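You operate a simulated robot arm through the tools that you are given. There is no shell and no other tool. Be economical: measure what you need, move in short steps, check, and stop when the job is done.

Carry out the task below with a simulated two-armed robot. There is one attempt and no reset: what you move stays moved.

Task
On the narrow walkway over the locker, fold the green cloth in half, so that its two long edges meet.

Only the result counts: the job must be done as asked and must still hold three seconds after the hand-in. Knocking over, shifting, dropping, spilling or breaking anything else fails it. Flat cloth is picked up by pressing the open fingertips on it (5 to 10 N) and closing them slowly along it; thin cloth reads only 2 to 8 mm in the jaws.

Robot
Two 7-joint arms with two-finger parallel grippers on one trunk, on a base that drives. Base frame: it is fixed to the floor where the robot stands at the start and does not move with it; the origin is under the middle of the robot, x ahead of it, y to its left, z up. Readings come in mm, rad, newtons and seconds.
The left shoulder is at the start at [70, 163, 1120], the right one opposite. Places, roughly: narrow walkway over the locker [600, 200, 800]. Payload 3.43 kg a hand.
The TCP of each hand is the grasp point between the finger pads, 34 mm short of the fingertips. In the tool frame z runs along the fingers and y along their closing line. Largest opening 128 mm; finger width 24, thickness 12; the body of the gripper, 48 by 130 mm, starts 96 mm behind the TCP.
Orientation is that of the tool frame in the base frame, as a unit quaternion [w, x, y, z]. With the fingers straight down and closing along the base's y, the tool's x points along the base's -x, its y along +y and its z along -z.

Tools
- The arms move only by the tool nudge_tool. It takes "left_increments", "right_increments" or both (then of equal length, played together; a hand with none holds still); each is a list of rows, each a list of 7 numbers: the shift along the base's x, y, z in cm, then the turn, a rotation vector about the base's x, y, z in rad, then the finger opening in cm, from 0 to 12.8. In form: [[dx, dy, dz, wx, wy, wz, grip], ...]. A call has 1 to 20 rows; each row shifts and turns the commanded pose from where the row before left it. Each row takes 0.2 s and may step no farther than 50 mm and 0.15 rad from the row before; otherwise, or with a gripper value out of range, the whole call is refused. A pose out of reach is approached as far as the arm can. The call stops where the force on the tool passes 40 N (or 10 N more than at its start, if that is more) or the arm is blocked; 0.2 s more then pass. Each finger travels about 153 mm/s and halts on what it meets, pressing with about 29 N; the grip force reading is that of the motor and also rises with nothing between the fingers. The clock runs only during rows and for 0.2 s after the last one: add rows that do not move to give the fingers time. The reply holds the time, the measured pose of the TCP, the force on the tool along the base axes, the opening and the grip force, in the units named above and with some noise, with the torque about the TCP (base axes, N m) and any sound that the robot's microphone picked up.
- Cameras (640 x 400 px; columns grow to the right, rows downward): "scene" is now at [123.5, -42.7, 1341.7]; the picture's right is [-0.50, -0.87, 0.00], its down [-0.54, 0.31, -0.78] and it looks along [0.68, -0.39, -0.62] (base axes); focal length 255 px, centre (320, 200). "left" rides on the left gripper at [76, 11, -160] in its tool frame; the picture's right is [-0.15, 0.99, 0.00], its down [-0.88, -0.13, -0.46] and it looks along [-0.45, -0.07, 0.89] (tool axes); focal length 234 px, centre (320, 200). "right" rides on the right gripper at [76, -11, -160] in its tool frame; the picture's right is [0.15, 0.99, 0.00], its down [-0.88, 0.13, -0.46] and it looks along [-0.45, 0.07, 0.89] (tool axes); focal length 234 px, centre (320, 200).
- capture(camera): a new picture of that camera. The clock stands still meanwhile.
- move_column(by): slides the trunk up (or, below 0, down) by that many mm; the arms and the scene camera ride with it, the base frame stays. It gives what a move gives, with no picture.
- steer(legs): drives the robot by 1 to 6 legs, each [ahead, left, turn to the left] in mm, mm and rad, along the robot's own axes; the way and the turn of a leg run together, so that a leg with both is an arc; at most 1500 mm and 3.142 rad a leg. The arms and the cameras ride along, it lands a little off, and it stops where it bumps. It gives what a move gives.
- aim_head(pan, tilt): turns the head with the scene camera to pan (to the left, within 1.501 rad either way) and tilt (down, from -0.506 to 1.204), counted from straight ahead of the robot. It gives what a move gives.
- locate(camera, pixels): there is no depth. For up to 12 entries [column, row, z] of the newest picture of that camera ("zoom" is the newest enlarged one), the place [x, y] in the base frame at which the ray of that pixel passes the height z, good to about 2 mm. The clock stands still meanwhile.
- close_up(camera, box): a new picture of the part [left, top, right, bottom] of that camera's present view, enlarged. The clock stands still meanwhile.
- finish_job(): hands the job in; it is judged then, once.

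Keep the steps short. Do not move on a guess: measure, check each grasp and each placing, and mend mistakes. In all there are 80 turns and 70 pictures (those below and enlarged ones count). Leave the grippers open and the arms clear of the work at the hand-in unless told otherwise, and finish with a single line.

The tools are called after ">>>" as name(argument=value, ...) on one line, values as JSON. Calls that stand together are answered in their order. nudge_tool: Moves the arms, as the interface text tells. Its arguments: {"type":"object","properties":{"left_increments":{"type":"array"},"right_increments":{"type":"array"}},"required":[]} The other tools are called the same way: move_column (by) slides the trunk up or down; steer (legs) drives the base; aim_head (pan, tilt) turns the head that bears the scene camera; capture (camera) takes a picture; locate (camera, pixels) gives the place at which the rays of pixels pass given heights; close_up (camera, box) takes an enlarged picture of a part of a camera's view; finish_job () hands the job in.

At the start:

```text
t: 0.0
left_position: [599.0, 47.4, 956.4]
left_tool_rot: [0.0, 0.0, 1.0, 0.0]
left_wrist_force: [-0.9, -0.3, 0.5]
left_torque: [0.01, -0.02, 0.0]
left_grip_width: 128.0
left_gripper_force: 0.1
right_position: [517.2, -425.6, 1047.8]
right_tool_rot: [0.0, 0.0, 1.0, 0.0]
right_wrist_force: [-0.5, -0.6, 0.3]
right_torque: [0.01, 0.0, 0.03]
right_grip_width: 128.0
right_gripper_force: 0.0
trunk travel left (down, up): [-600.0, 340.0]
robot x, y, heading: [-0.9, -3.6, -0.002]
head pan, tilt: [-0.52, 0.672]
```

scene: 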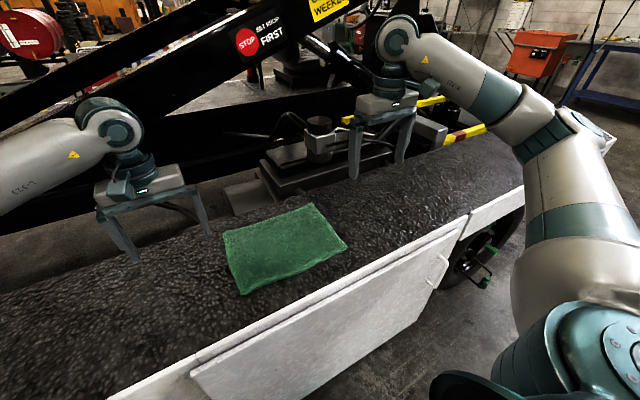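
right: 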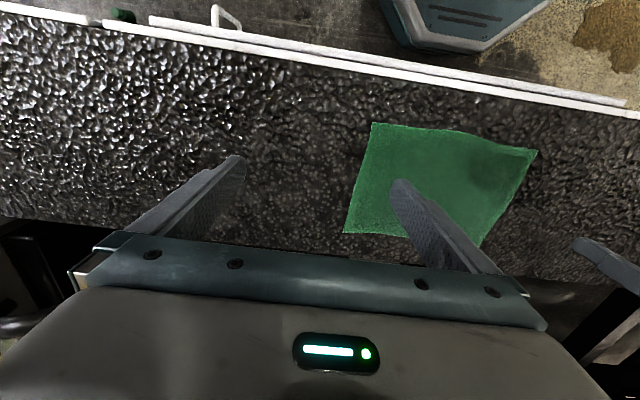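
left: 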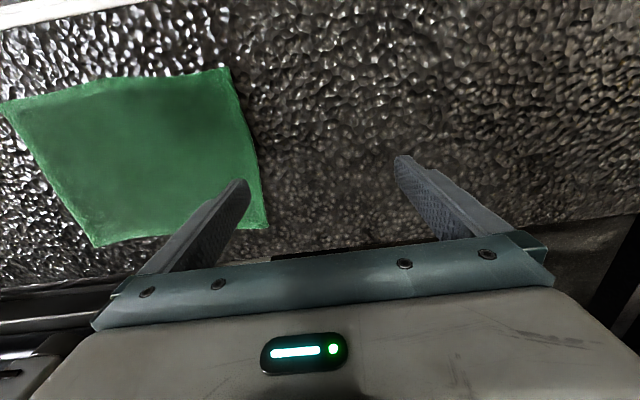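

I see the green cloth between the two hands. I'll find its corners from three cameras at two heights so I can settle the surface height.

>>> locate(camera="scene", pixels=[[222, 235, 750], [313, 203, 750], [347, 247, 750], [242, 294, 750], [222, 235, 800], [313, 203, 800], [347, 247, 800], [242, 294, 800]])

>>> locate(camera="left", pixels=[[268, 229, 750], [93, 247, 750], [2, 103, 750], [230, 68, 750], [268, 229, 800], [93, 247, 800], [2, 103, 800], [230, 68, 800]])

>>> locate(camera="right", pixels=[[373, 123, 750], [537, 150, 750], [480, 248, 750], [344, 232, 750], [373, 123, 800], [537, 150, 800], [480, 248, 800], [344, 232, 800]])

>>> close_up(camera="scene", box=[200, 180, 380, 310])

```text
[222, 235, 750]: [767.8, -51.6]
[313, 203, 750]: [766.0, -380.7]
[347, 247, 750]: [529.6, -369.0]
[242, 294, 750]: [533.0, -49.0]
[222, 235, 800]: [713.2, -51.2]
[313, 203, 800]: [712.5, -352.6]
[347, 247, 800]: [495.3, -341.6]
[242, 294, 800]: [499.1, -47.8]
```

```text
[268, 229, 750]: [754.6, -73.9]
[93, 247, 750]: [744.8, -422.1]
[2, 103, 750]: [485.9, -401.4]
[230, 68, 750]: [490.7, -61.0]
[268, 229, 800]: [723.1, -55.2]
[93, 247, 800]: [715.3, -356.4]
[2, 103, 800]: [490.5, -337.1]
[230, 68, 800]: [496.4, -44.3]
```

```text
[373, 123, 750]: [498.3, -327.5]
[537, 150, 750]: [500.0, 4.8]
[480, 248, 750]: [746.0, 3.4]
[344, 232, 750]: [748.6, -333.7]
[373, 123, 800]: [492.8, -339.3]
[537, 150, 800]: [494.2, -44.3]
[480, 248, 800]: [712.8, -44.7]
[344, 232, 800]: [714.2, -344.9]
```

```text
3.08 times, centred on (290, 245) of scene
```

zoom: 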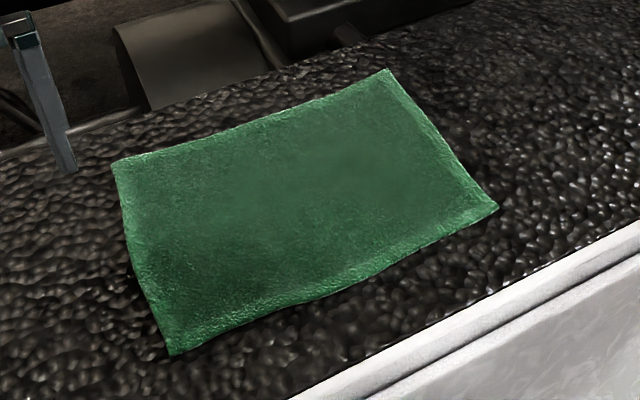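

The three views agree at z≈800. The cloth spans x 494–714 and y −345 to −46, so its long edges run along y. I plan to fold the far edge onto the near one with both hands. First I'll centre the robot on the cloth and back it off slightly, which gives the wrists room.

>>> steer(legs=[[-90, 0, 0], [0, -190, 0]])

>>> aim_head(pan=0.0, tilt=0.75)

>>> capture(camera="scene")

```text
t: 0.8
left_position: [574.4, 47.9, 956.5]
left_tool_rot: [0.0, -0.001, 1.0, 0.001]
left_wrist_force: [-0.5, 0.7, 1.2]
left_torque: [-0.04, -0.06, 0.0]
left_grip_width: 128.1
left_gripper_force: 0.2
right_position: [492.9, -425.6, 1048.3]
right_tool_rot: [0.0, -0.001, 1.0, 0.0]
right_wrist_force: [0.0, 0.5, 0.7]
right_torque: [0.01, -0.09, 0.01]
right_grip_width: 127.8
right_gripper_force: 0.1
trunk travel left (down, up): [-600.0, 340.0]
robot x, y, heading: [-22.0, -0.3, 0.003]
head pan, tilt: [-0.52, 0.672]
stopped in leg 1: the robot was blocked; the commanded pose is now the measured one
```

```text
t: 1.8
left_position: [576.6, 48.0, 955.0]
left_tool_rot: [-0.001, -0.001, 1.0, 0.001]
left_wrist_force: [0.9, 0.3, -0.5]
left_torque: [0.0, 0.0, 0.02]
left_grip_width: 127.8
left_gripper_force: 0.0
right_position: [495.7, -425.7, 1046.8]
right_tool_rot: [0.0, -0.002, 1.0, 0.0]
right_wrist_force: [-0.5, 0.2, 0.0]
right_torque: [-0.01, 0.01, 0.0]
right_grip_width: 128.0
right_gripper_force: 0.0
trunk travel left (down, up): [-600.0, 340.0]
robot x, y, heading: [-22.6, 2.5, -0.0]
head pan, tilt: [0.0, 0.75]
```

```text
65 pictures are left
```

scene: 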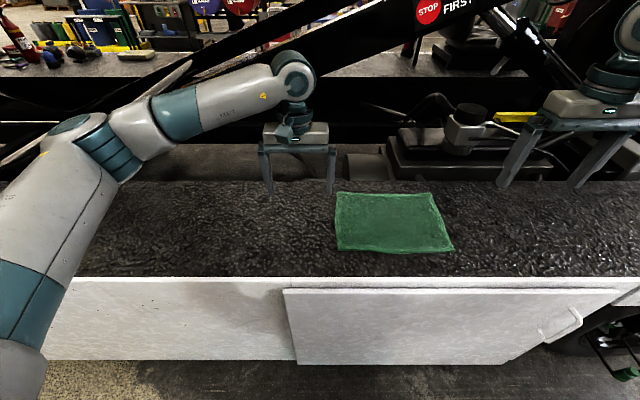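

Something behind the robot blocked it after 22 mm, so I'll stay here; both corners are within reach. I'll bring both hands above the far corners, still high, set to a small opening, and then look.

>>> nudge_tool(left_increments=[[1.6, -1.8, -0.7, 0, 0, 0, 9], [1.6, -1.8, -0.7, 0, 0, 0, 6], [1.6, -1.8, -0.7, 0, 0, 0, 4], [1.6, -1.8, -0.7, 0, 0, 0, 3], [1.6, -1.8, -0.7, 0, 0, 0, 3], [1.6, -1.8, -0.7, 0, 0, 0, 3], [1.6, -1.8, -0.7, 0, 0, 0, 3], [0, 0, 0, 0, 0, 0, 3]], right_increments=[[2.8, 1.6, -2.1, 0, 0, 0, 9], [2.8, 1.6, -2.1, 0, 0, 0, 6], [2.8, 1.6, -2.1, 0, 0, 0, 4], [2.8, 1.6, -2.1, 0, 0, 0, 3], [2.8, 1.6, -2.1, 0, 0, 0, 3], [2.8, 1.6, -2.1, 0, 0, 0, 3], [2.8, 1.6, -2.1, 0, 0, 0, 3], [0, 0, 0, 0, 0, 0, 3]])

>>> capture(camera="left")

>>> capture(camera="right")

>>> capture(camera="scene")

```text
t: 3.6
left_position: [687.7, -78.2, 907.3]
left_tool_rot: [-0.001, -0.001, 1.0, 0.0]
left_wrist_force: [-0.5, 0.0, 0.6]
left_torque: [-0.03, 0.01, 0.01]
left_grip_width: 29.9
left_gripper_force: 0.1
right_position: [691.1, -311.2, 898.8]
right_tool_rot: [0.0, -0.001, 1.0, 0.0]
right_wrist_force: [0.6, 0.4, -0.9]
right_torque: [0.02, 0.01, -0.02]
right_grip_width: 30.0
right_gripper_force: 0.0
trunk travel left (down, up): [-600.0, 340.0]
robot x, y, heading: [-22.6, 1.7, 0.002]
head pan, tilt: [0.0, 0.75]
```

```text
64 pictures are left
```

left: 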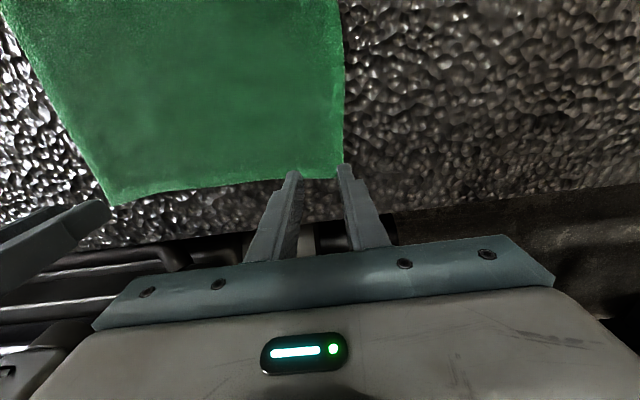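

```text
63 pictures are left
```

right: 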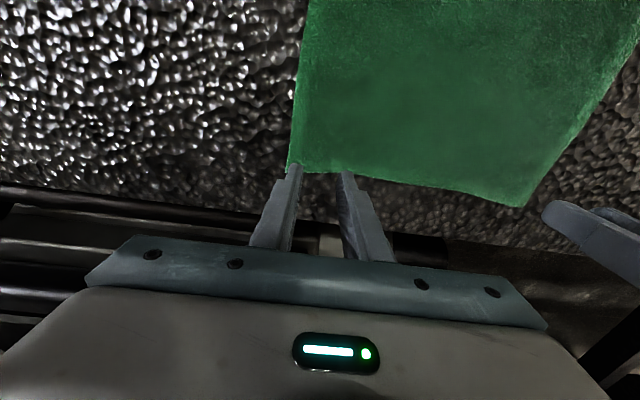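

```text
62 pictures are left
```

scene: 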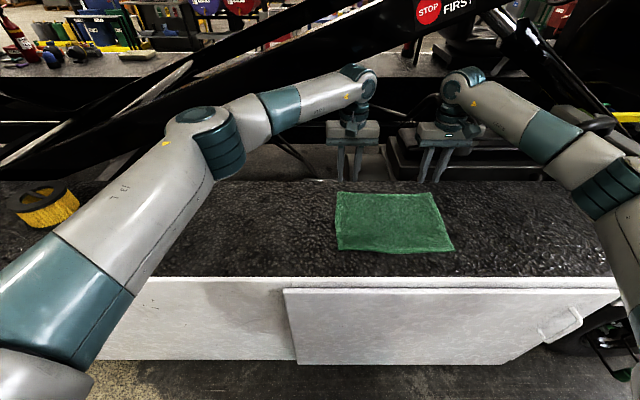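

Both hands are over the far corners, and a yellow ring stands far to the left, to be avoided. I'll measure the far edge again from the wrist cameras.

>>> locate(camera="left", pixels=[[342, 177, 803], [113, 205, 803], [230, 186, 803], [344, 60, 803]])

>>> locate(camera="right", pixels=[[290, 168, 803], [527, 206, 803], [420, 187, 803], [303, 60, 803]])

```text
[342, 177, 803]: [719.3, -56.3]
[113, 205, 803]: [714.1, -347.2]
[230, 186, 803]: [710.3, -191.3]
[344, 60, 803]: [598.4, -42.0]
```

```text
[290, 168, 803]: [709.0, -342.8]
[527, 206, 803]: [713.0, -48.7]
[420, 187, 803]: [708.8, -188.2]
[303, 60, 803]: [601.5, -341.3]
```

The far edge lies at x≈714 (left end, y −52) and x≈711 (right end, y −345). I'll line up the fingers so the pads overlap the last 16 mm or so, with the tips ending about 15 mm above the surface.

>>> nudge_tool(left_increments=[[1.1, -0.25, -1.9, 0, 0, 0, 3], [1.1, -0.25, -1.9, 0, 0, 0, 3], [0, 0, -1.9, 0, 0, 0, 3], [0, 0, 0, 0, 0, 0, 3]], right_increments=[[0.8, -0.15, -1.6, 0, 0, 0, 3], [0.8, -0.15, -1.6, 0, 0, 0, 3], [0, 0, -1.6, 0, 0, 0, 3], [0, 0, 0, 0, 0, 0, 3]])

>>> close_up(camera="left", box=[220, 100, 420, 225])

>>> close_up(camera="right", box=[220, 100, 420, 225])

```text
t: 4.6
left_position: [709.8, -82.6, 850.2]
left_tool_rot: [-0.001, -0.001, 1.0, 0.001]
left_wrist_force: [-0.2, -0.4, -0.3]
left_torque: [-0.01, -0.03, 0.0]
left_grip_width: 30.2
left_gripper_force: 0.0
right_position: [707.6, -316.5, 852.0]
right_tool_rot: [-0.002, -0.001, 1.0, 0.001]
right_wrist_force: [0.6, -0.2, -0.9]
right_torque: [0.02, -0.02, -0.02]
right_grip_width: 30.0
right_gripper_force: 0.0
trunk travel left (down, up): [-600.0, 340.0]
robot x, y, heading: [-18.7, -2.3, 0.0]
head pan, tilt: [0.0, 0.75]
```

```text
3.20 times, centred on (320, 162) of left
```

zoom: 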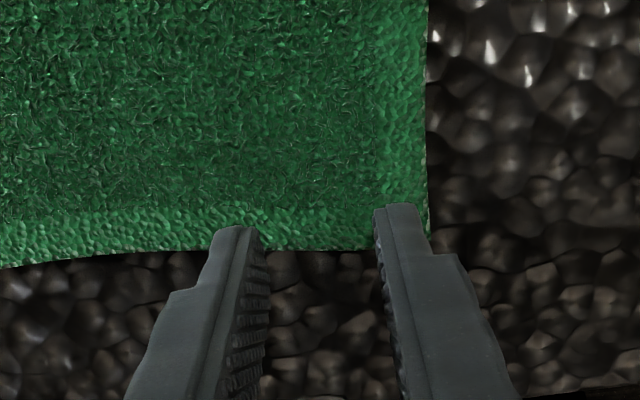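

```text
3.20 times, centred on (320, 162) of right
```

zoom: 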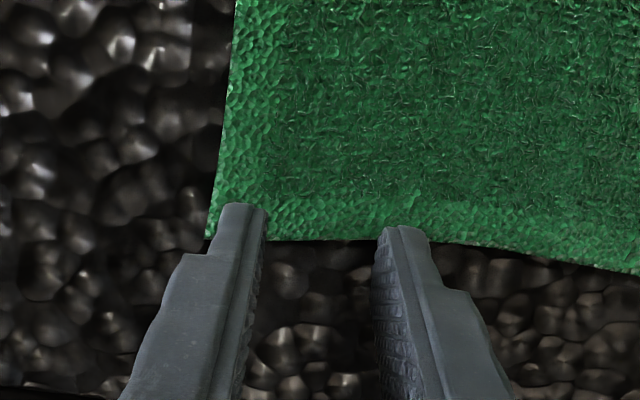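

The fingers straddle each corner patch, but the overlap is a bit thin. I'll shift 4 mm toward the robot and lower to just above contact.

>>> nudge_tool(left_increments=[[-0.4, 0, -0.6, 0, 0, 0, 3], [0, 0, -0.5, 0, 0, 0, 3], [0, 0, 0, 0, 0, 0, 3]], right_increments=[[-0.4, 0.15, -0.8, 0, 0, 0, 3], [0, 0, -0.5, 0, 0, 0, 3], [0, 0, 0, 0, 0, 0, 3]])

```text
t: 5.4
left_position: [707.7, -82.8, 838.8]
left_tool_rot: [-0.001, 0.0, 1.0, 0.0]
left_wrist_force: [1.0, 0.6, 1.8]
left_torque: [0.0, 0.0, -0.03]
left_grip_width: 30.0
left_gripper_force: 0.1
right_position: [704.0, -313.4, 839.7]
right_tool_rot: [-0.001, 0.0, 1.0, 0.0]
right_wrist_force: [0.6, -0.2, -0.2]
right_torque: [0.05, -0.01, -0.02]
right_grip_width: 30.0
right_gripper_force: 0.0
trunk travel left (down, up): [-600.0, 340.0]
robot x, y, heading: [-24.7, 0.6, 0.002]
head pan, tilt: [0.0, 0.75]
```

There is no clear contact yet. I'll go down another 4 mm (left) and 5 mm (right) and read the force.

>>> nudge_tool(left_increments=[[0, 0, -0.2, 0, 0, 0, 3], [0, 0, -0.2, 0, 0, 0, 3], [0, 0, 0, 0, 0, 0, 3]], right_increments=[[0, 0, -0.25, 0, 0, 0, 3], [0, 0, -0.25, 0, 0, 0, 3], [0, 0, 0, 0, 0, 0, 3]])

```text
t: 6.2
left_position: [705.1, -82.6, 837.0]
left_tool_rot: [0.001, 0.0, 1.0, -0.001]
left_wrist_force: [10.6, -3.2, 16.3]
left_torque: [-0.11, -0.27, 0.0]
left_grip_width: 30.2
left_gripper_force: 0.0
right_position: [704.2, -314.6, 836.7]
right_tool_rot: [0.001, -0.002, 1.0, 0.0]
right_wrist_force: [2.2, 3.3, 12.7]
right_torque: [0.0, -0.05, -0.04]
right_grip_width: 30.0
right_gripper_force: 0.0
trunk travel left (down, up): [-600.0, 340.0]
robot x, y, heading: [-20.4, 2.3, 0.002]
head pan, tilt: [0.0, 0.75]
```

Both tips now press, a little too hard (16 N and 13 N). I'll ease up to bring them into the 5–10 N range.

>>> nudge_tool(left_increments=[[0, 0, 0.15, 0, 0, 0, 3], [0, 0, 0, 0, 0, 0, 3]], right_increments=[[0, 0, 0.1, 0, 0, 0, 3], [0, 0, 0, 0, 0, 0, 3]])

```text
t: 6.8
left_position: [704.9, -82.8, 837.8]
left_tool_rot: [0.0, -0.001, 1.0, 0.001]
left_wrist_force: [11.3, -4.1, 17.0]
left_torque: [-0.23, -0.35, -0.01]
left_grip_width: 30.3
left_gripper_force: 0.2
right_position: [703.9, -314.7, 836.9]
right_tool_rot: [0.001, -0.002, 1.0, 0.0]
right_wrist_force: [4.0, 2.9, 13.7]
right_torque: [0.05, -0.09, -0.03]
right_grip_width: 29.9
right_gripper_force: 0.1
trunk travel left (down, up): [-600.0, 340.0]
robot x, y, heading: [-23.7, -2.5, -0.001]
head pan, tilt: [0.0, 0.75]
```

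The force hasn't dropped yet, so I'll ease up a bit more.

>>> nudge_tool(left_increments=[[0, 0, 0.15, 0, 0, 0, 3], [0, 0, 0, 0, 0, 0, 3]], right_increments=[[0, 0, 0.1, 0, 0, 0, 3], [0, 0, 0, 0, 0, 0, 3]])

```text
t: 7.4
left_position: [704.5, -82.4, 836.9]
left_tool_rot: [-0.001, -0.001, 1.0, 0.0]
left_wrist_force: [6.4, -4.8, 11.3]
left_torque: [-0.15, -0.22, 0.02]
left_grip_width: 30.0
left_gripper_force: 0.2
right_position: [703.0, -313.9, 836.1]
right_tool_rot: [0.0, -0.001, 1.0, 0.0]
right_wrist_force: [8.2, 0.3, 10.9]
right_torque: [0.02, -0.22, 0.05]
right_grip_width: 30.0
right_gripper_force: 0.1
trunk travel left (down, up): [-600.0, 340.0]
robot x, y, heading: [-22.4, 0.3, 0.003]
head pan, tilt: [0.0, 0.75]
```

Both are near 11 N now. I'll close the fingers slowly along the cloth, rising a hair as they go.

>>> nudge_tool(left_increments=[[0, 0, 0.05, 0, 0, 0, 2.6], [0, 0, 0, 0, 0, 0, 2.2], [0, 0, 0, 0, 0, 0, 1.8], [0, 0, 0, 0, 0, 0, 1.4], [0, 0, 0, 0, 0, 0, 1.0], [0, 0, 0, 0, 0, 0, 0.6], [0, 0, 0, 0, 0, 0, 0.2], [0, 0, 0, 0, 0, 0, 0], [0, 0, 0, 0, 0, 0, 0]], right_increments=[[0, 0, 0.05, 0, 0, 0, 2.6], [0, 0, 0, 0, 0, 0, 2.2], [0, 0, 0, 0, 0, 0, 1.8], [0, 0, 0, 0, 0, 0, 1.4], [0, 0, 0, 0, 0, 0, 1.0], [0, 0, 0, 0, 0, 0, 0.6], [0, 0, 0, 0, 0, 0, 0.2], [0, 0, 0, 0, 0, 0, 0], [0, 0, 0, 0, 0, 0, 0]])

>>> close_up(camera="left", box=[220, 100, 420, 225])

>>> close_up(camera="right", box=[220, 100, 420, 225])

```text
t: 9.4
left_position: [706.3, -84.0, 836.8]
left_tool_rot: [0.0, -0.001, 1.0, 0.0]
left_wrist_force: [-1.4, -1.8, 1.9]
left_torque: [-0.05, 0.05, 0.02]
left_grip_width: 3.5
left_gripper_force: 29.1
right_position: [703.6, -314.0, 837.4]
right_tool_rot: [-0.001, -0.002, 1.0, 0.0]
right_wrist_force: [-2.2, 0.2, 6.8]
right_torque: [-0.01, 0.12, 0.01]
right_grip_width: 0.0
right_gripper_force: 29.5
trunk travel left (down, up): [-600.0, 340.0]
robot x, y, heading: [-23.2, -2.0, 0.004]
head pan, tilt: [0.0, 0.75]
```

```text
3.20 times, centred on (320, 162) of left
```

zoom: 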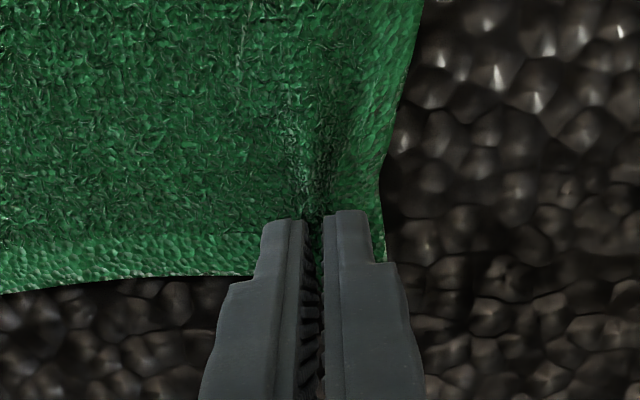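

```text
3.20 times, centred on (320, 162) of right
```

zoom: 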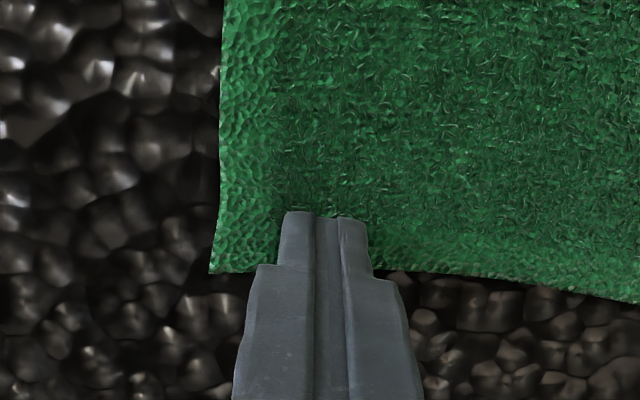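

The left hand holds cloth (3.5 mm), but the right hand slipped and shut empty (0.0). I'll lift the right slightly, reopen, and press a bit firmer and 3 mm further in.

>>> nudge_tool(right_increments=[[0, 0, 0.5, 0, 0, 0, 0], [0, 0, 0, 0, 0, 0, 3], [-0.3, 0, 0, 0, 0, 0, 3], [0, 0, -0.4, 0, 0, 0, 3], [0, 0, -0.2, 0, 0, 0, 3], [0, 0, 0, 0, 0, 0, 3]])

```text
t: 10.8
left_position: [706.8, -83.5, 837.7]
left_tool_rot: [0.001, 0.0, 1.0, 0.0]
left_wrist_force: [0.3, -2.3, 1.3]
left_torque: [-0.06, 0.02, 0.05]
left_grip_width: 3.5
left_gripper_force: 28.6
right_position: [700.2, -314.6, 837.3]
right_tool_rot: [0.001, -0.001, 1.0, -0.001]
right_wrist_force: [3.9, -2.6, 13.3]
right_torque: [-0.03, -0.08, -0.01]
right_grip_width: 30.0
right_gripper_force: 0.0
trunk travel left (down, up): [-600.0, 340.0]
robot x, y, heading: [-22.1, -4.1, 0.002]
head pan, tilt: [0.0, 0.75]
```

The right hand presses at 13 N. I'll close slowly without rising.

>>> nudge_tool(right_increments=[[0, 0, 0, 0, 0, 0, 2.7], [0, 0, 0, 0, 0, 0, 2.4], [0, 0, 0, 0, 0, 0, 2.1], [0, 0, 0, 0, 0, 0, 1.8], [0, 0, 0, 0, 0, 0, 1.5], [0, 0, 0, 0, 0, 0, 1.2], [0, 0, 0, 0, 0, 0, 0.9], [0, 0, 0, 0, 0, 0, 0.6], [0, 0, 0, 0, 0, 0, 0.3], [0, 0, 0, 0, 0, 0, 0], [0, 0, 0, 0, 0, 0, 0]])

>>> close_up(camera="right", box=[220, 100, 420, 225])

```text
t: 13.2
left_position: [705.5, -83.1, 838.4]
left_tool_rot: [0.0, -0.001, 1.0, 0.0]
left_wrist_force: [0.0, -4.9, 0.7]
left_torque: [-0.13, 0.01, 0.08]
left_grip_width: 3.8
left_gripper_force: 29.0
right_position: [700.5, -312.7, 836.5]
right_tool_rot: [-0.001, -0.002, 1.0, 0.0]
right_wrist_force: [1.8, 5.7, 19.2]
right_torque: [0.17, 0.0, -0.02]
right_grip_width: 4.2
right_gripper_force: 29.2
trunk travel left (down, up): [-600.0, 340.0]
robot x, y, heading: [-20.5, 0.8, 0.003]
head pan, tilt: [0.0, 0.75]
```

```text
3.20 times, centred on (320, 162) of right
```

zoom: 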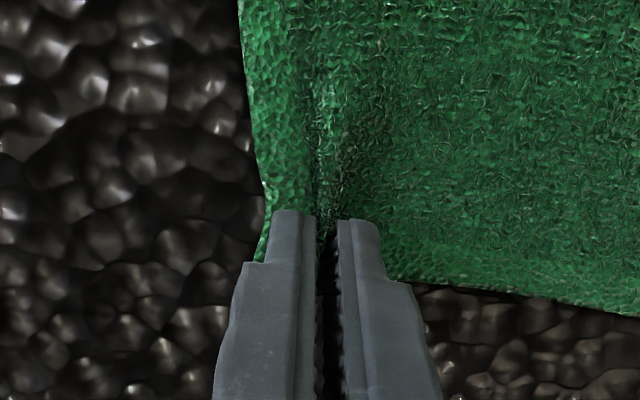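

Both corners are gripped now (3.8 mm and 4.2 mm). I'll start the first half of the arc: lift the far edge up and back while slowly tilting the hands so the fingers turn forward.

>>> nudge_tool(left_increments=[[-0.28, 0, 1.64, 0, -0.05, 0, 0], [-0.59, 0, 1.59, 0, -0.05, 0, 0], [-0.88, 0, 1.48, 0, -0.05, 0, 0], [-1.15, 0, 1.34, 0, -0.05, 0, 0], [-1.38, 0, 1.14, 0, -0.05, 0, 0], [-1.58, 0, 0.92, 0, -0.05, 0, 0], [-1.73, 0, 0.66, 0, -0.05, 0, 0], [-1.83, 0, 0.38, 0, -0.05, 0, 0], [-1.88, 0, 0.09, 0, -0.05, 0, 0], [0, 0, 0, 0, 0, 0, 0]], right_increments=[[-0.28, 0, 1.64, 0, -0.05, 0, 0], [-0.59, 0, 1.59, 0, -0.05, 0, 0], [-0.88, 0, 1.48, 0, -0.05, 0, 0], [-1.15, 0, 1.34, 0, -0.05, 0, 0], [-1.38, 0, 1.14, 0, -0.05, 0, 0], [-1.58, 0, 0.92, 0, -0.05, 0, 0], [-1.73, 0, 0.66, 0, -0.05, 0, 0], [-1.83, 0, 0.38, 0, -0.05, 0, 0], [-1.88, 0, 0.09, 0, -0.05, 0, 0], [0, 0, 0, 0, 0, 0, 0]])

>>> close_up(camera="scene", box=[260, 110, 520, 290])

>>> capture(camera="right")

```text
t: 15.4
left_position: [594.3, -84.2, 929.7]
left_tool_rot: [0.222, 0.0, 0.975, 0.0]
left_wrist_force: [0.3, -5.0, -0.1]
left_torque: [-0.16, 0.02, -0.03]
left_grip_width: 3.9
left_gripper_force: 29.2
right_position: [589.2, -314.0, 926.7]
right_tool_rot: [0.222, -0.002, 0.975, 0.0]
right_wrist_force: [0.3, 4.8, -0.9]
right_torque: [0.16, 0.03, 0.05]
right_grip_width: 4.0
right_gripper_force: 29.3
trunk travel left (down, up): [-600.0, 340.0]
robot x, y, heading: [-21.3, 2.1, 0.003]
head pan, tilt: [0.0, 0.75]
```

```text
2.22 times, centred on (390, 200) of scene
```

zoom: 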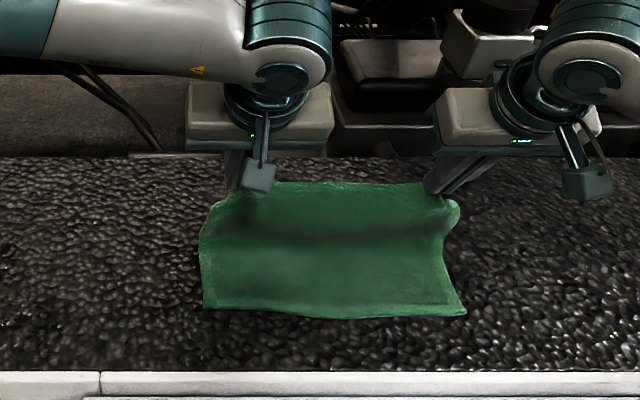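

```text
55 pictures are left
```

right: 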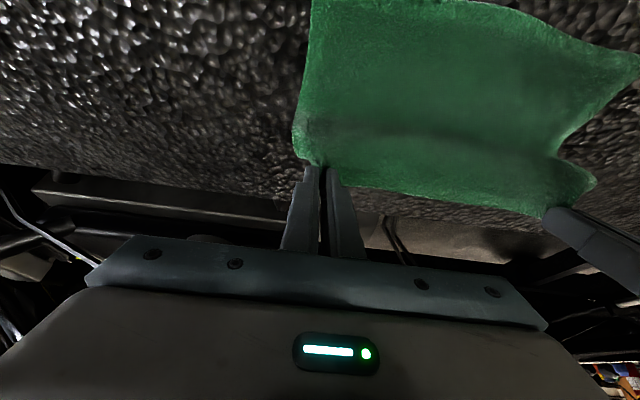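

The far edge is lifted evenly, and the near half lies still. Before the second half I'll check where the near edge is.

>>> locate(camera="zoom", pixels=[[204, 307, 802], [330, 318, 802], [466, 314, 802], [330, 372, 802]])

```text
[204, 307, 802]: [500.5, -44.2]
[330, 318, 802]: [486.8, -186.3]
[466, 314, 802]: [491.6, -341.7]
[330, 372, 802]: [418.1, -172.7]
```

The near edge is at x≈500 / 487 / 492 (left, middle, right), and the walkway rim is at 418. I'll continue the arc with more tilt, for six of nine steps, and then check.

>>> nudge_tool(left_increments=[[-1.93, 0, -0.25, 0, -0.1, 0, 0], [-1.86, 0, -0.53, 0, -0.1, 0, 0], [-1.75, 0, -0.79, 0, -0.1, 0, 0], [-1.58, 0, -1.02, 0, -0.1, 0, 0], [-1.37, 0, -1.23, 0, -0.1, 0, 0], [-1.12, 0, -1.42, 0, -0.1, 0, 0], [0, 0, 0, 0, 0, 0, 0]], right_increments=[[-1.93, 0, -0.25, 0, -0.1, 0, 0], [-1.86, 0, -0.53, 0, -0.1, 0, 0], [-1.75, 0, -0.79, 0, -0.1, 0, 0], [-1.58, 0, -1.02, 0, -0.1, 0, 0], [-1.37, 0, -1.23, 0, -0.1, 0, 0], [-1.12, 0, -1.42, 0, -0.1, 0, 0], [0, 0, 0, 0, 0, 0, 0]])

>>> capture(camera="scene")

>>> capture(camera="left")

```text
t: 17.0
left_position: [497.2, -82.9, 877.4]
left_tool_rot: [0.501, 0.0, 0.866, -0.002]
left_wrist_force: [1.7, -16.6, 0.2]
left_torque: [-0.39, -0.04, -0.43]
left_grip_width: 4.2
left_gripper_force: 29.4
right_position: [523.2, -320.7, 883.4]
right_tool_rot: [0.456, -0.003, 0.89, 0.001]
right_wrist_force: [-1.0, 16.2, -0.6]
right_torque: [0.36, 0.07, 0.44]
right_grip_width: 3.7
right_gripper_force: 29.2
right hand out of reach, approached as far as the arm can: row 4, 5, 6
trunk travel left (down, up): [-600.0, 340.0]
robot x, y, heading: [-20.5, -4.9, 0.002]
head pan, tilt: [0.0, 0.75]
```

```text
54 pictures are left
```

scene: 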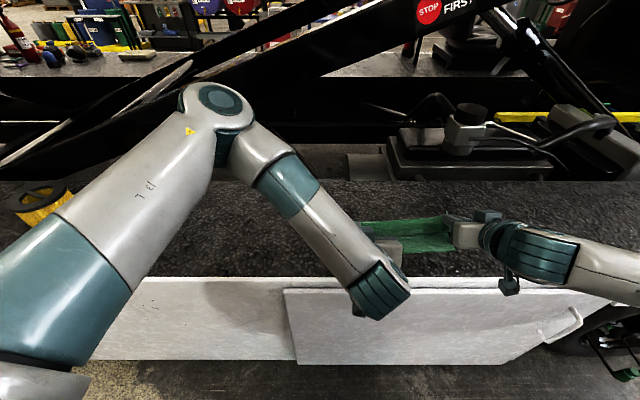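

```text
53 pictures are left
```

left: 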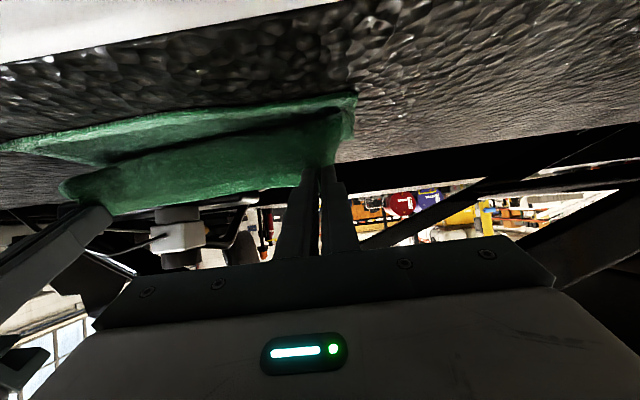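

The right arm reached its fold limit at x=523 and tilt 0.95, and the tension along y is 16 N. Lower poses are farther from the shoulder, so I'll lower both hands 3 cm without more tilt and ease them 3 mm toward each other, then see whether the right hand catches up.

>>> nudge_tool(left_increments=[[0, -0.1, -1, 0, 0, 0, 0], [0, -0.1, -1, 0, 0, 0, 0], [0, -0.1, -1, 0, 0, 0, 0], [0, 0, 0, 0, 0, 0, 0]], right_increments=[[0, 0.1, -1, 0, 0, 0, 0], [0, 0.1, -1, 0, 0, 0, 0], [0, 0.1, -1, 0, 0, 0, 0], [0, 0, 0, 0, 0, 0, 0]])

```text
t: 18.0
left_position: [498.8, -86.7, 847.9]
left_tool_rot: [0.501, 0.0, 0.866, -0.001]
left_wrist_force: [0.7, -9.7, 1.0]
left_torque: [-0.24, -0.05, -0.22]
left_grip_width: 3.7
left_gripper_force: 29.0
right_position: [523.7, -319.5, 853.0]
right_tool_rot: [0.456, -0.001, 0.89, -0.001]
right_wrist_force: [-0.6, 10.2, 0.7]
right_torque: [0.2, 0.02, 0.29]
right_grip_width: 3.7
right_gripper_force: 28.9
trunk travel left (down, up): [-600.0, 340.0]
robot x, y, heading: [-24.0, 2.0, 0.003]
head pan, tilt: [0.0, 0.75]
```

The commanded pose resets to the measured one. The right hand lags 25 mm in x, so I'll try bringing it back at its present tilt.

>>> nudge_tool(right_increments=[[-0.8, 0.2, -0.3, 0, 0, 0, 0], [-0.8, 0.2, -0.3, 0, 0, 0, 0], [-0.8, 0.1, -0.3, 0, 0, 0, 0], [0, 0, 0, 0, 0, 0, 0]])

```text
t: 19.0
left_position: [498.4, -86.1, 847.2]
left_tool_rot: [0.5, -0.001, 0.866, 0.0]
left_wrist_force: [0.0, -5.8, -0.5]
left_torque: [-0.13, 0.0, -0.14]
left_grip_width: 3.6
left_gripper_force: 28.8
right_position: [507.1, -317.3, 841.0]
right_tool_rot: [0.456, -0.001, 0.89, -0.001]
right_wrist_force: [0.0, 6.8, 2.2]
right_torque: [0.14, -0.08, 0.18]
right_grip_width: 3.8
right_gripper_force: 29.2
right hand out of reach, approached as far as the arm can: row 2, 3
trunk travel left (down, up): [-600.0, 340.0]
robot x, y, heading: [-25.6, -4.8, 0.003]
head pan, tilt: [0.0, 0.75]
```

The right hand is at x=507 and still at its limit. Raising the trunk takes the shoulders farther away. I'll go up 30 mm, which the slack allows, and then take the hands down by the same amount.

>>> move_column(by=30)

>>> nudge_tool(left_increments=[[0, 0, -1, 0, 0, 0, 0], [0, 0, -1, 0, 0, 0, 0], [0, 0, -1, 0, 0, 0, 0], [0, 0, 0, 0, 0, 0, 0]], right_increments=[[0, 0, -1, 0, 0, 0, 0], [0, 0, -1, 0, 0, 0, 0], [0, 0, -0.8, 0, 0, 0, 0], [0, 0, 0, 0, 0, 0, 0]])

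>>> move_column(by=30)

>>> nudge_tool(left_increments=[[0, 0, -1, 0, 0, 0, 0], [0, 0, -1, 0, 0, 0, 0], [0, 0, -1, 0, 0, 0, 0], [0, 0, 0, 0, 0, 0, 0]], right_increments=[[0, 0, -1, 0, 0, 0, 0], [0, 0, -1, 0, 0, 0, 0], [0, 0, -0.8, 0, 0, 0, 0], [0, 0, 0, 0, 0, 0, 0]])

```text
t: 19.8
left_position: [497.9, -86.4, 876.5]
left_tool_rot: [0.5, 0.0, 0.866, -0.001]
left_wrist_force: [0.0, -5.2, -1.3]
left_torque: [-0.13, -0.03, -0.11]
left_grip_width: 3.8
left_gripper_force: 29.0
right_position: [505.3, -316.3, 871.0]
right_tool_rot: [0.456, 0.0, 0.89, -0.001]
right_wrist_force: [0.5, 4.0, -0.5]
right_torque: [0.1, -0.01, 0.15]
right_grip_width: 3.8
right_gripper_force: 28.9
trunk travel left (down, up): [-630.0, 310.0]
robot x, y, heading: [-24.2, -2.5, -0.003]
head pan, tilt: [0.0, 0.75]
```

```text
t: 20.8
left_position: [498.5, -85.8, 848.0]
left_tool_rot: [0.501, 0.0, 0.866, 0.0]
left_wrist_force: [0.1, -5.2, 0.0]
left_torque: [-0.17, -0.01, -0.16]
left_grip_width: 3.6
left_gripper_force: 28.5
right_position: [506.6, -318.1, 864.6]
right_tool_rot: [0.457, -0.002, 0.89, 0.001]
right_wrist_force: [0.0, 5.9, -0.6]
right_torque: [0.11, 0.04, 0.16]
right_grip_width: 3.6
right_gripper_force: 29.0
right hand out of reach, approached as far as the arm can: row 1, 2
trunk travel left (down, up): [-630.0, 310.0]
robot x, y, heading: [-21.2, -0.3, 0.003]
head pan, tilt: [0.0, 0.75]
```

```text
t: 21.5
left_position: [498.4, -85.6, 876.5]
left_tool_rot: [0.499, 0.0, 0.866, -0.001]
left_wrist_force: [0.3, -6.4, -0.1]
left_torque: [-0.17, -0.02, -0.17]
left_grip_width: 3.6
left_gripper_force: 28.9
right_position: [506.7, -316.5, 894.4]
right_tool_rot: [0.456, -0.002, 0.89, 0.001]
right_wrist_force: [-0.5, 5.6, -2.1]
right_torque: [0.15, 0.03, 0.21]
right_grip_width: 3.5
right_gripper_force: 28.9
trunk travel left (down, up): [-660.0, 280.0]
robot x, y, heading: [-20.8, -1.3, 0.001]
head pan, tilt: [0.0, 0.75]
```

```text
t: 22.5
left_position: [498.8, -87.5, 845.6]
left_tool_rot: [0.5, -0.001, 0.866, 0.0]
left_wrist_force: [0.5, -10.4, 3.1]
left_torque: [-0.29, -0.06, -0.28]
left_grip_width: 4.2
left_gripper_force: 29.0
right_position: [506.5, -317.1, 893.8]
right_tool_rot: [0.456, -0.002, 0.89, 0.001]
right_wrist_force: [-0.2, 10.1, -2.6]
right_torque: [0.24, 0.09, 0.3]
right_grip_width: 3.6
right_gripper_force: 29.0
right hand out of reach, approached as far as the arm can: row 1, 2, 3
trunk travel left (down, up): [-660.0, 280.0]
robot x, y, heading: [-17.5, -2.0, 0.002]
head pan, tilt: [0.0, 0.75]
```

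Raising the trunk made it worse, so the limit is the wrist bend and the trunk should go lower instead. I'll lift the left hand 45 mm to match the right, then lower the trunk 60 mm.

>>> nudge_tool(left_increments=[[0, 0, 1.5, 0, 0, 0, 0], [0, 0, 1.5, 0, 0, 0, 0], [0, 0, 1.5, 0, 0, 0, 0], [0, 0, 0, 0, 0, 0, 0]])

>>> move_column(by=-55)

>>> nudge_tool(left_increments=[[0, 0, 1, 0, 0, 0, 0], [0, 0, 1, 0, 0, 0, 0], [0, 0, 1, 0, 0, 0, 0], [0, 0, 0, 0, 0, 0, 0]], right_increments=[[0, 0, 1, 0, 0, 0, 0], [0, 0, 1, 0, 0, 0, 0], [0, 0, 1, 0, 0, 0, 0], [0, 0, 0, 0, 0, 0, 0]])

>>> move_column(by=-35)

```text
t: 23.5
left_position: [499.0, -87.3, 891.7]
left_tool_rot: [0.5, -0.001, 0.866, 0.0]
left_wrist_force: [0.0, -5.6, -0.5]
left_torque: [-0.13, -0.03, -0.14]
left_grip_width: 3.7
left_gripper_force: 28.8
right_position: [506.2, -317.2, 894.5]
right_tool_rot: [0.457, -0.002, 0.889, 0.0]
right_wrist_force: [-0.1, 5.8, 0.1]
right_torque: [0.09, 0.0, 0.2]
right_grip_width: 3.8
right_gripper_force: 28.5
trunk travel left (down, up): [-660.0, 280.0]
robot x, y, heading: [-21.0, 2.3, 0.003]
head pan, tilt: [0.0, 0.75]
```

```text
t: 24.5
left_position: [497.9, -86.7, 837.0]
left_tool_rot: [0.501, -0.002, 0.865, 0.0]
left_wrist_force: [1.8, -4.1, 4.4]
left_torque: [-0.15, -0.13, -0.15]
left_grip_width: 3.7
left_gripper_force: 29.0
right_position: [507.7, -317.3, 841.1]
right_tool_rot: [0.458, -0.003, 0.889, 0.001]
right_wrist_force: [0.5, 5.0, 3.9]
right_torque: [0.14, -0.1, 0.13]
right_grip_width: 3.7
right_gripper_force: 29.1
trunk travel left (down, up): [-605.0, 335.0]
robot x, y, heading: [-24.7, -2.7, 0.002]
head pan, tilt: [0.0, 0.75]
```

```text
t: 25.5
left_position: [497.2, -86.5, 867.3]
left_tool_rot: [0.5, -0.001, 0.866, 0.0]
left_wrist_force: [0.5, -6.8, 0.1]
left_torque: [-0.16, 0.02, -0.14]
left_grip_width: 3.8
left_gripper_force: 29.0
right_position: [515.7, -319.0, 865.2]
right_tool_rot: [0.456, -0.003, 0.89, 0.001]
right_wrist_force: [-1.2, 7.1, -0.8]
right_torque: [0.19, -0.01, 0.18]
right_grip_width: 3.8
right_gripper_force: 29.2
right hand out of reach, approached as far as the arm can: row 2, 3
trunk travel left (down, up): [-605.0, 335.0]
robot x, y, heading: [-23.1, 0.9, -0.008]
head pan, tilt: [0.0, 0.75]
```

```text
t: 26.2
left_position: [498.5, -87.4, 834.6]
left_tool_rot: [0.502, -0.001, 0.865, -0.002]
left_wrist_force: [4.5, -9.0, 10.7]
left_torque: [-0.22, -0.38, -0.21]
left_grip_width: 3.7
left_gripper_force: 28.9
right_position: [515.4, -320.3, 834.6]
right_tool_rot: [0.462, -0.002, 0.887, 0.001]
right_wrist_force: [7.4, 6.4, 28.0]
right_torque: [0.18, -0.74, 0.15]
right_grip_width: 3.6
right_gripper_force: 29.2
trunk travel left (down, up): [-570.0, 370.0]
robot x, y, heading: [-20.6, -3.2, 0.002]
head pan, tilt: [0.0, 0.75]
```

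Both tips now touch the surface, the right at 28 N. The right hand can't hold this tilt closer in. I'll lift it slightly, then bring it back while untilting, and move the left hand 13 mm back too.

>>> nudge_tool(left_increments=[[0, 0, 0.5, 0, 0, 0, 0], [-0.45, 0, 0, 0, 0, 0, 0], [-0.45, 0, 0, 0, 0, 0, 0], [-0.4, 0, 0, 0, 0, 0, 0], [0, 0, 0, 0, 0, 0, 0]], right_increments=[[0, 0.2, 1.0, 0, 0.1, 0, 0], [-0.9, 0.1, 0.1, 0, 0.1, 0, 0], [-0.9, 0.1, 0.1, 0, 0.1, 0, 0], [-0.9, 0, 0, 0, 0.1, 0, 0], [0, 0, 0, 0, 0, 0, 0]])

>>> capture(camera="right")

>>> capture(camera="left")

```text
t: 27.4
left_position: [484.4, -86.7, 835.9]
left_tool_rot: [0.5, 0.0, 0.866, -0.001]
left_wrist_force: [2.0, -3.8, 4.4]
left_torque: [-0.06, -0.18, -0.07]
left_grip_width: 3.8
left_gripper_force: 28.7
right_position: [487.8, -313.7, 842.6]
right_tool_rot: [0.271, -0.003, 0.963, 0.003]
right_wrist_force: [7.4, 3.9, 8.7]
right_torque: [0.12, -0.33, 0.07]
right_grip_width: 3.7
right_gripper_force: 29.1
trunk travel left (down, up): [-570.0, 370.0]
robot x, y, heading: [-23.8, -5.0, 0.005]
head pan, tilt: [0.0, 0.75]
```

```text
52 pictures are left
```

right: 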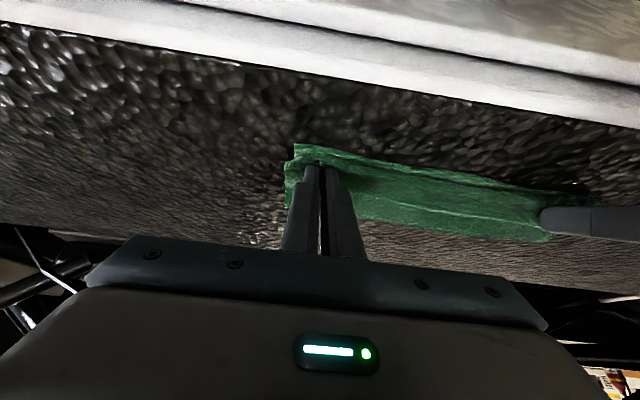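

```text
51 pictures are left
```

left: 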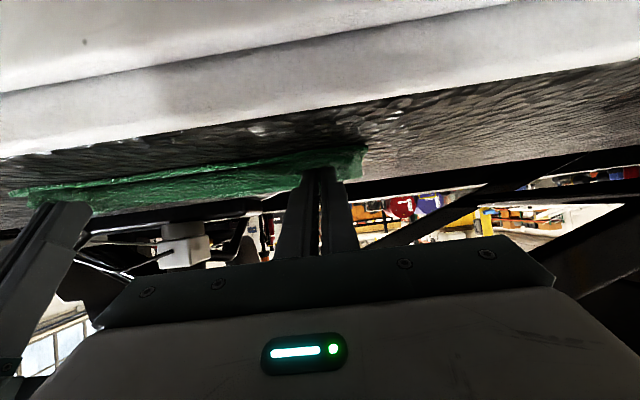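

Both are down near the near edge. I'll zoom in to see how the held edge lies relative to it.

>>> close_up(camera="right", box=[260, 120, 580, 260])

>>> close_up(camera="scene", box=[300, 180, 500, 305])

```text
2.00 times, centred on (420, 190) of right
```

zoom: 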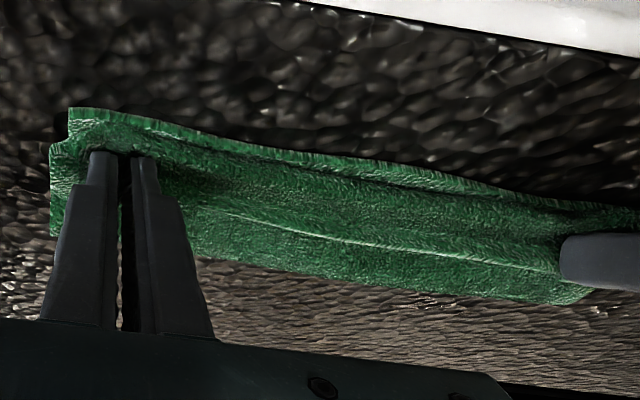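

```text
3.20 times, centred on (400, 242) of scene
```

zoom: 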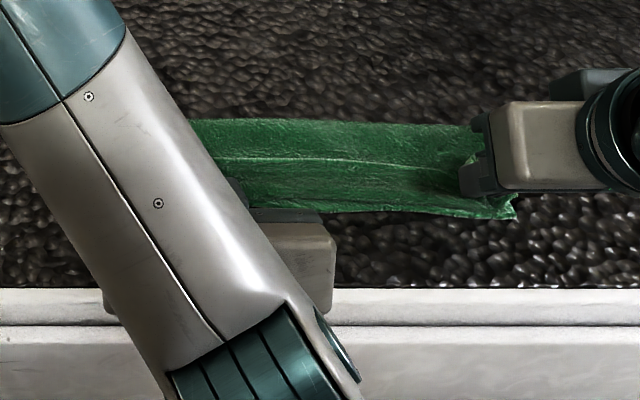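

The edge is across, but between the hands it stands up and leans forward (light line). I'll release gently by opening the fingers slowly to spread the ridge, then withdraw along the finger direction.

>>> nudge_tool(left_increments=[[0, 0, 0, 0, 0, 0, 0.8], [0, 0, 0, 0, 0, 0, 1.4], [0, 0, 0, 0, 0, 0, 2], [0, 0, 0, 0, 0, 0, 2.6], [0, 0, 0, 0, 0, 0, 3.2], [-0.9, 0, 0.5, 0, 0, 0, 3.2], [-0.9, 0, 0.5, 0, 0, 0, 3.2], [-0.9, 0, 0.6, 0, 0, 0, 3.2], [-0.9, 0, 1.5, 0, 0, 0, 3.2], [0, 0, 3, 0, 0, 0, 3.2], [0, 0, 3, 0, 0.1, 0, 3.2], [0, 0, 3, 0, 0.1, 0, 3.2]], right_increments=[[0, 0, 0, 0, 0, 0, 0.8], [0, 0, 0, 0, 0, 0, 1.4], [0, 0, 0, 0, 0, 0, 2], [0, 0, 0, 0, 0, 0, 2.6], [0, 0, 0, 0, 0, 0, 3.2], [-0.5, 0, 0.8, 0, 0, 0, 3.2], [-0.5, 0, 0.8, 0, 0, 0, 3.2], [-0.5, 0, 0.8, 0, 0, 0, 3.2], [-0.5, 0, 1.5, 0, 0, 0, 3.2], [0, 0, 3, 0, 0.1, 0, 3.2], [0, 0, 3, 0, 0.1, 0, 3.2], [0, 0, 3, 0, 0.1, 0, 3.2]])

>>> capture(camera="scene")

>>> capture(camera="left")

>>> capture(camera="right")

```text
t: 30.1
left_position: [448.4, -86.5, 959.4]
left_tool_rot: [0.411, -0.001, 0.912, -0.001]
left_wrist_force: [-0.6, -0.8, -0.6]
left_torque: [0.0, 0.0, -0.01]
left_grip_width: 32.0
left_gripper_force: 0.1
right_position: [471.6, -315.2, 971.6]
right_tool_rot: [0.123, -0.002, 0.992, 0.001]
right_wrist_force: [-0.4, 0.2, 0.4]
right_torque: [0.0, -0.03, 0.02]
right_grip_width: 31.6
right_gripper_force: 0.1
right hand out of reach, approached as far as the arm can: row 9
trunk travel left (down, up): [-570.0, 370.0]
robot x, y, heading: [-22.9, 2.1, -0.001]
head pan, tilt: [0.0, 0.75]
```

```text
48 pictures are left
```

scene: 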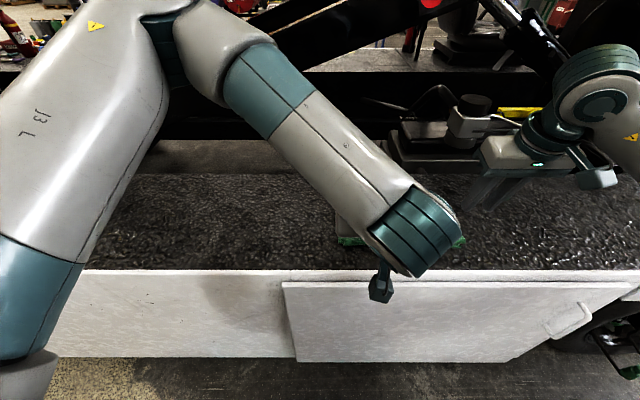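

```text
47 pictures are left
```

left: 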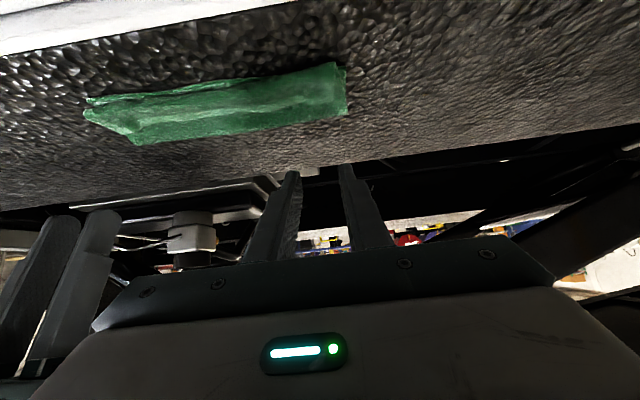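

```text
46 pictures are left
```

right: 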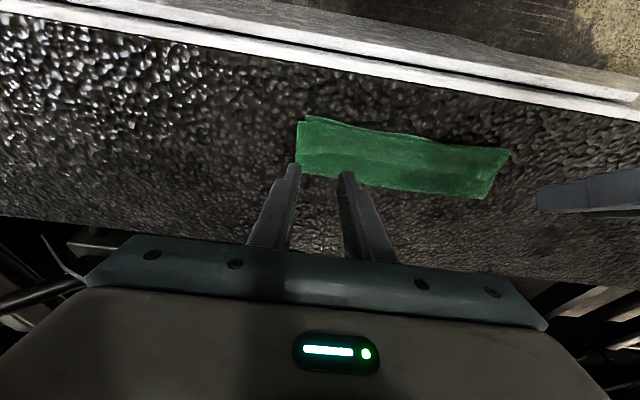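

Released. I'll straighten both hands, move the left one off to its side so the cloth is in view, and look closely.

>>> nudge_tool(left_increments=[[0, 3, 2, 0, 0.15, 0, 3.2], [1, 3, 1, 0, 0.15, 0, 3.2], [1, 3, 0, 0, 0.15, 0, 3.2], [1, 3, 0, 0, 0.15, 0, 3.2], [1, 3, 0, 0, 0.15, 0, 3.2], [0, 3, 0, 0, 0.1, 0, 3.2], [0, 3, 0, 0, 0, 0, 3.2]], right_increments=[[0, -2, 0, 0, 0.12, 0, 3.2], [0, -2, 0, 0, 0.12, 0, 3.2], [0, -2, 0, 0, 0, 0, 3.2], [0, -2, 0, 0, 0, 0, 3.2], [0, -2, 0, 0, 0, 0, 3.2], [0, 0, 0, 0, 0, 0, 3.2], [0, 0, 0, 0, 0, 0, 3.2]])

>>> close_up(camera="scene", box=[310, 170, 490, 282])

>>> close_up(camera="right", box=[320, 60, 600, 235])

```text
t: 31.6
left_position: [487.2, 123.8, 990.2]
left_tool_rot: [-0.002, 0.0, 1.0, 0.0]
left_wrist_force: [-1.1, 0.4, -0.8]
left_torque: [-0.01, -0.01, -0.06]
left_grip_width: 32.1
left_gripper_force: 0.1
right_position: [472.1, -415.9, 971.7]
right_tool_rot: [0.004, -0.002, 1.0, 0.001]
right_wrist_force: [-1.2, -0.2, 0.9]
right_torque: [-0.02, 0.04, 0.01]
right_grip_width: 32.0
right_gripper_force: 0.0
trunk travel left (down, up): [-570.0, 370.0]
robot x, y, heading: [-25.5, -0.4, 0.002]
head pan, tilt: [0.0, 0.75]
```

```text
3.56 times, centred on (400, 226) of scene
```

zoom: 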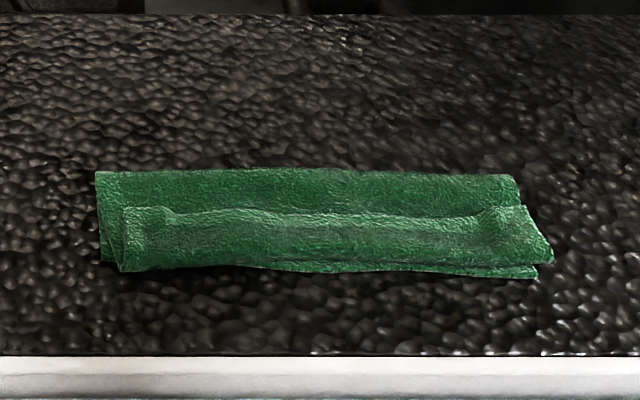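

```text
2.29 times, centred on (460, 148) of right
```

zoom: 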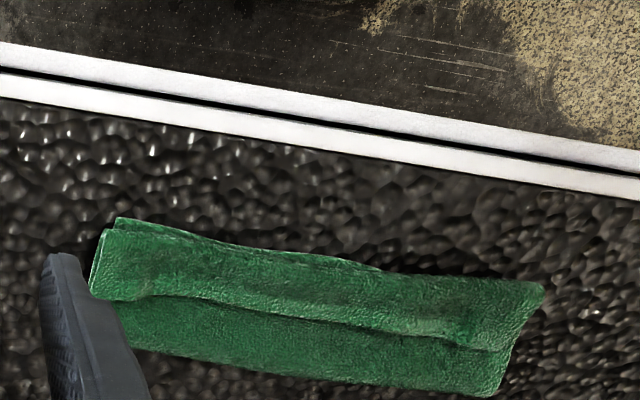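

The far edge came over, but a strip of the top layer is turned back, with its edge facing forward at rows ~208–225 of the scene zoom. I'll measure the strip and the outline.

>>> locate(camera="zoom", pixels=[[118, 218, 806], [95, 228, 806], [545, 288, 806], [520, 348, 806]])

>>> close_up(camera="scene", box=[320, 205, 480, 260])

>>> locate(camera="scene", pixels=[[337, 218, 804], [455, 219, 804], [345, 228, 812], [395, 231, 812], [458, 228, 812], [343, 245, 804], [385, 246, 804], [461, 248, 804], [465, 243, 804]])

```text
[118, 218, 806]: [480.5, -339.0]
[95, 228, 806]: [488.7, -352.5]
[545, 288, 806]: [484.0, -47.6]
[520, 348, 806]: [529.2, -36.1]
```

```text
4.00 times, centred on (400, 232) of scene
```

zoom: 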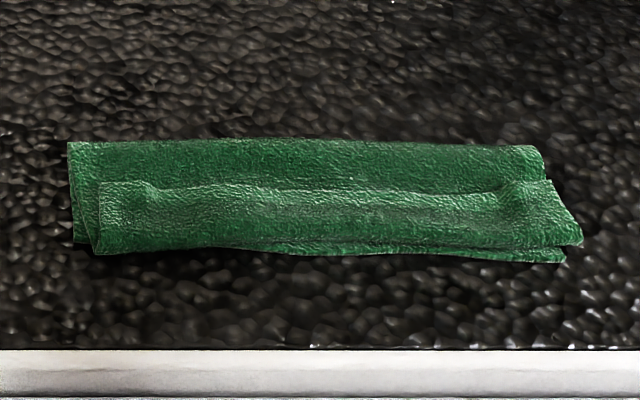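

```text
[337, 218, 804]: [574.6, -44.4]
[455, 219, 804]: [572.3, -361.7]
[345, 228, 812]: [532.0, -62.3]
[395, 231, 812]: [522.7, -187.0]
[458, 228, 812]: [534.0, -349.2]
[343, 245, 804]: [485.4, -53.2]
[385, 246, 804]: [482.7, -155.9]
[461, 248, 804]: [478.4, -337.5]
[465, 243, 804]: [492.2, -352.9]
```

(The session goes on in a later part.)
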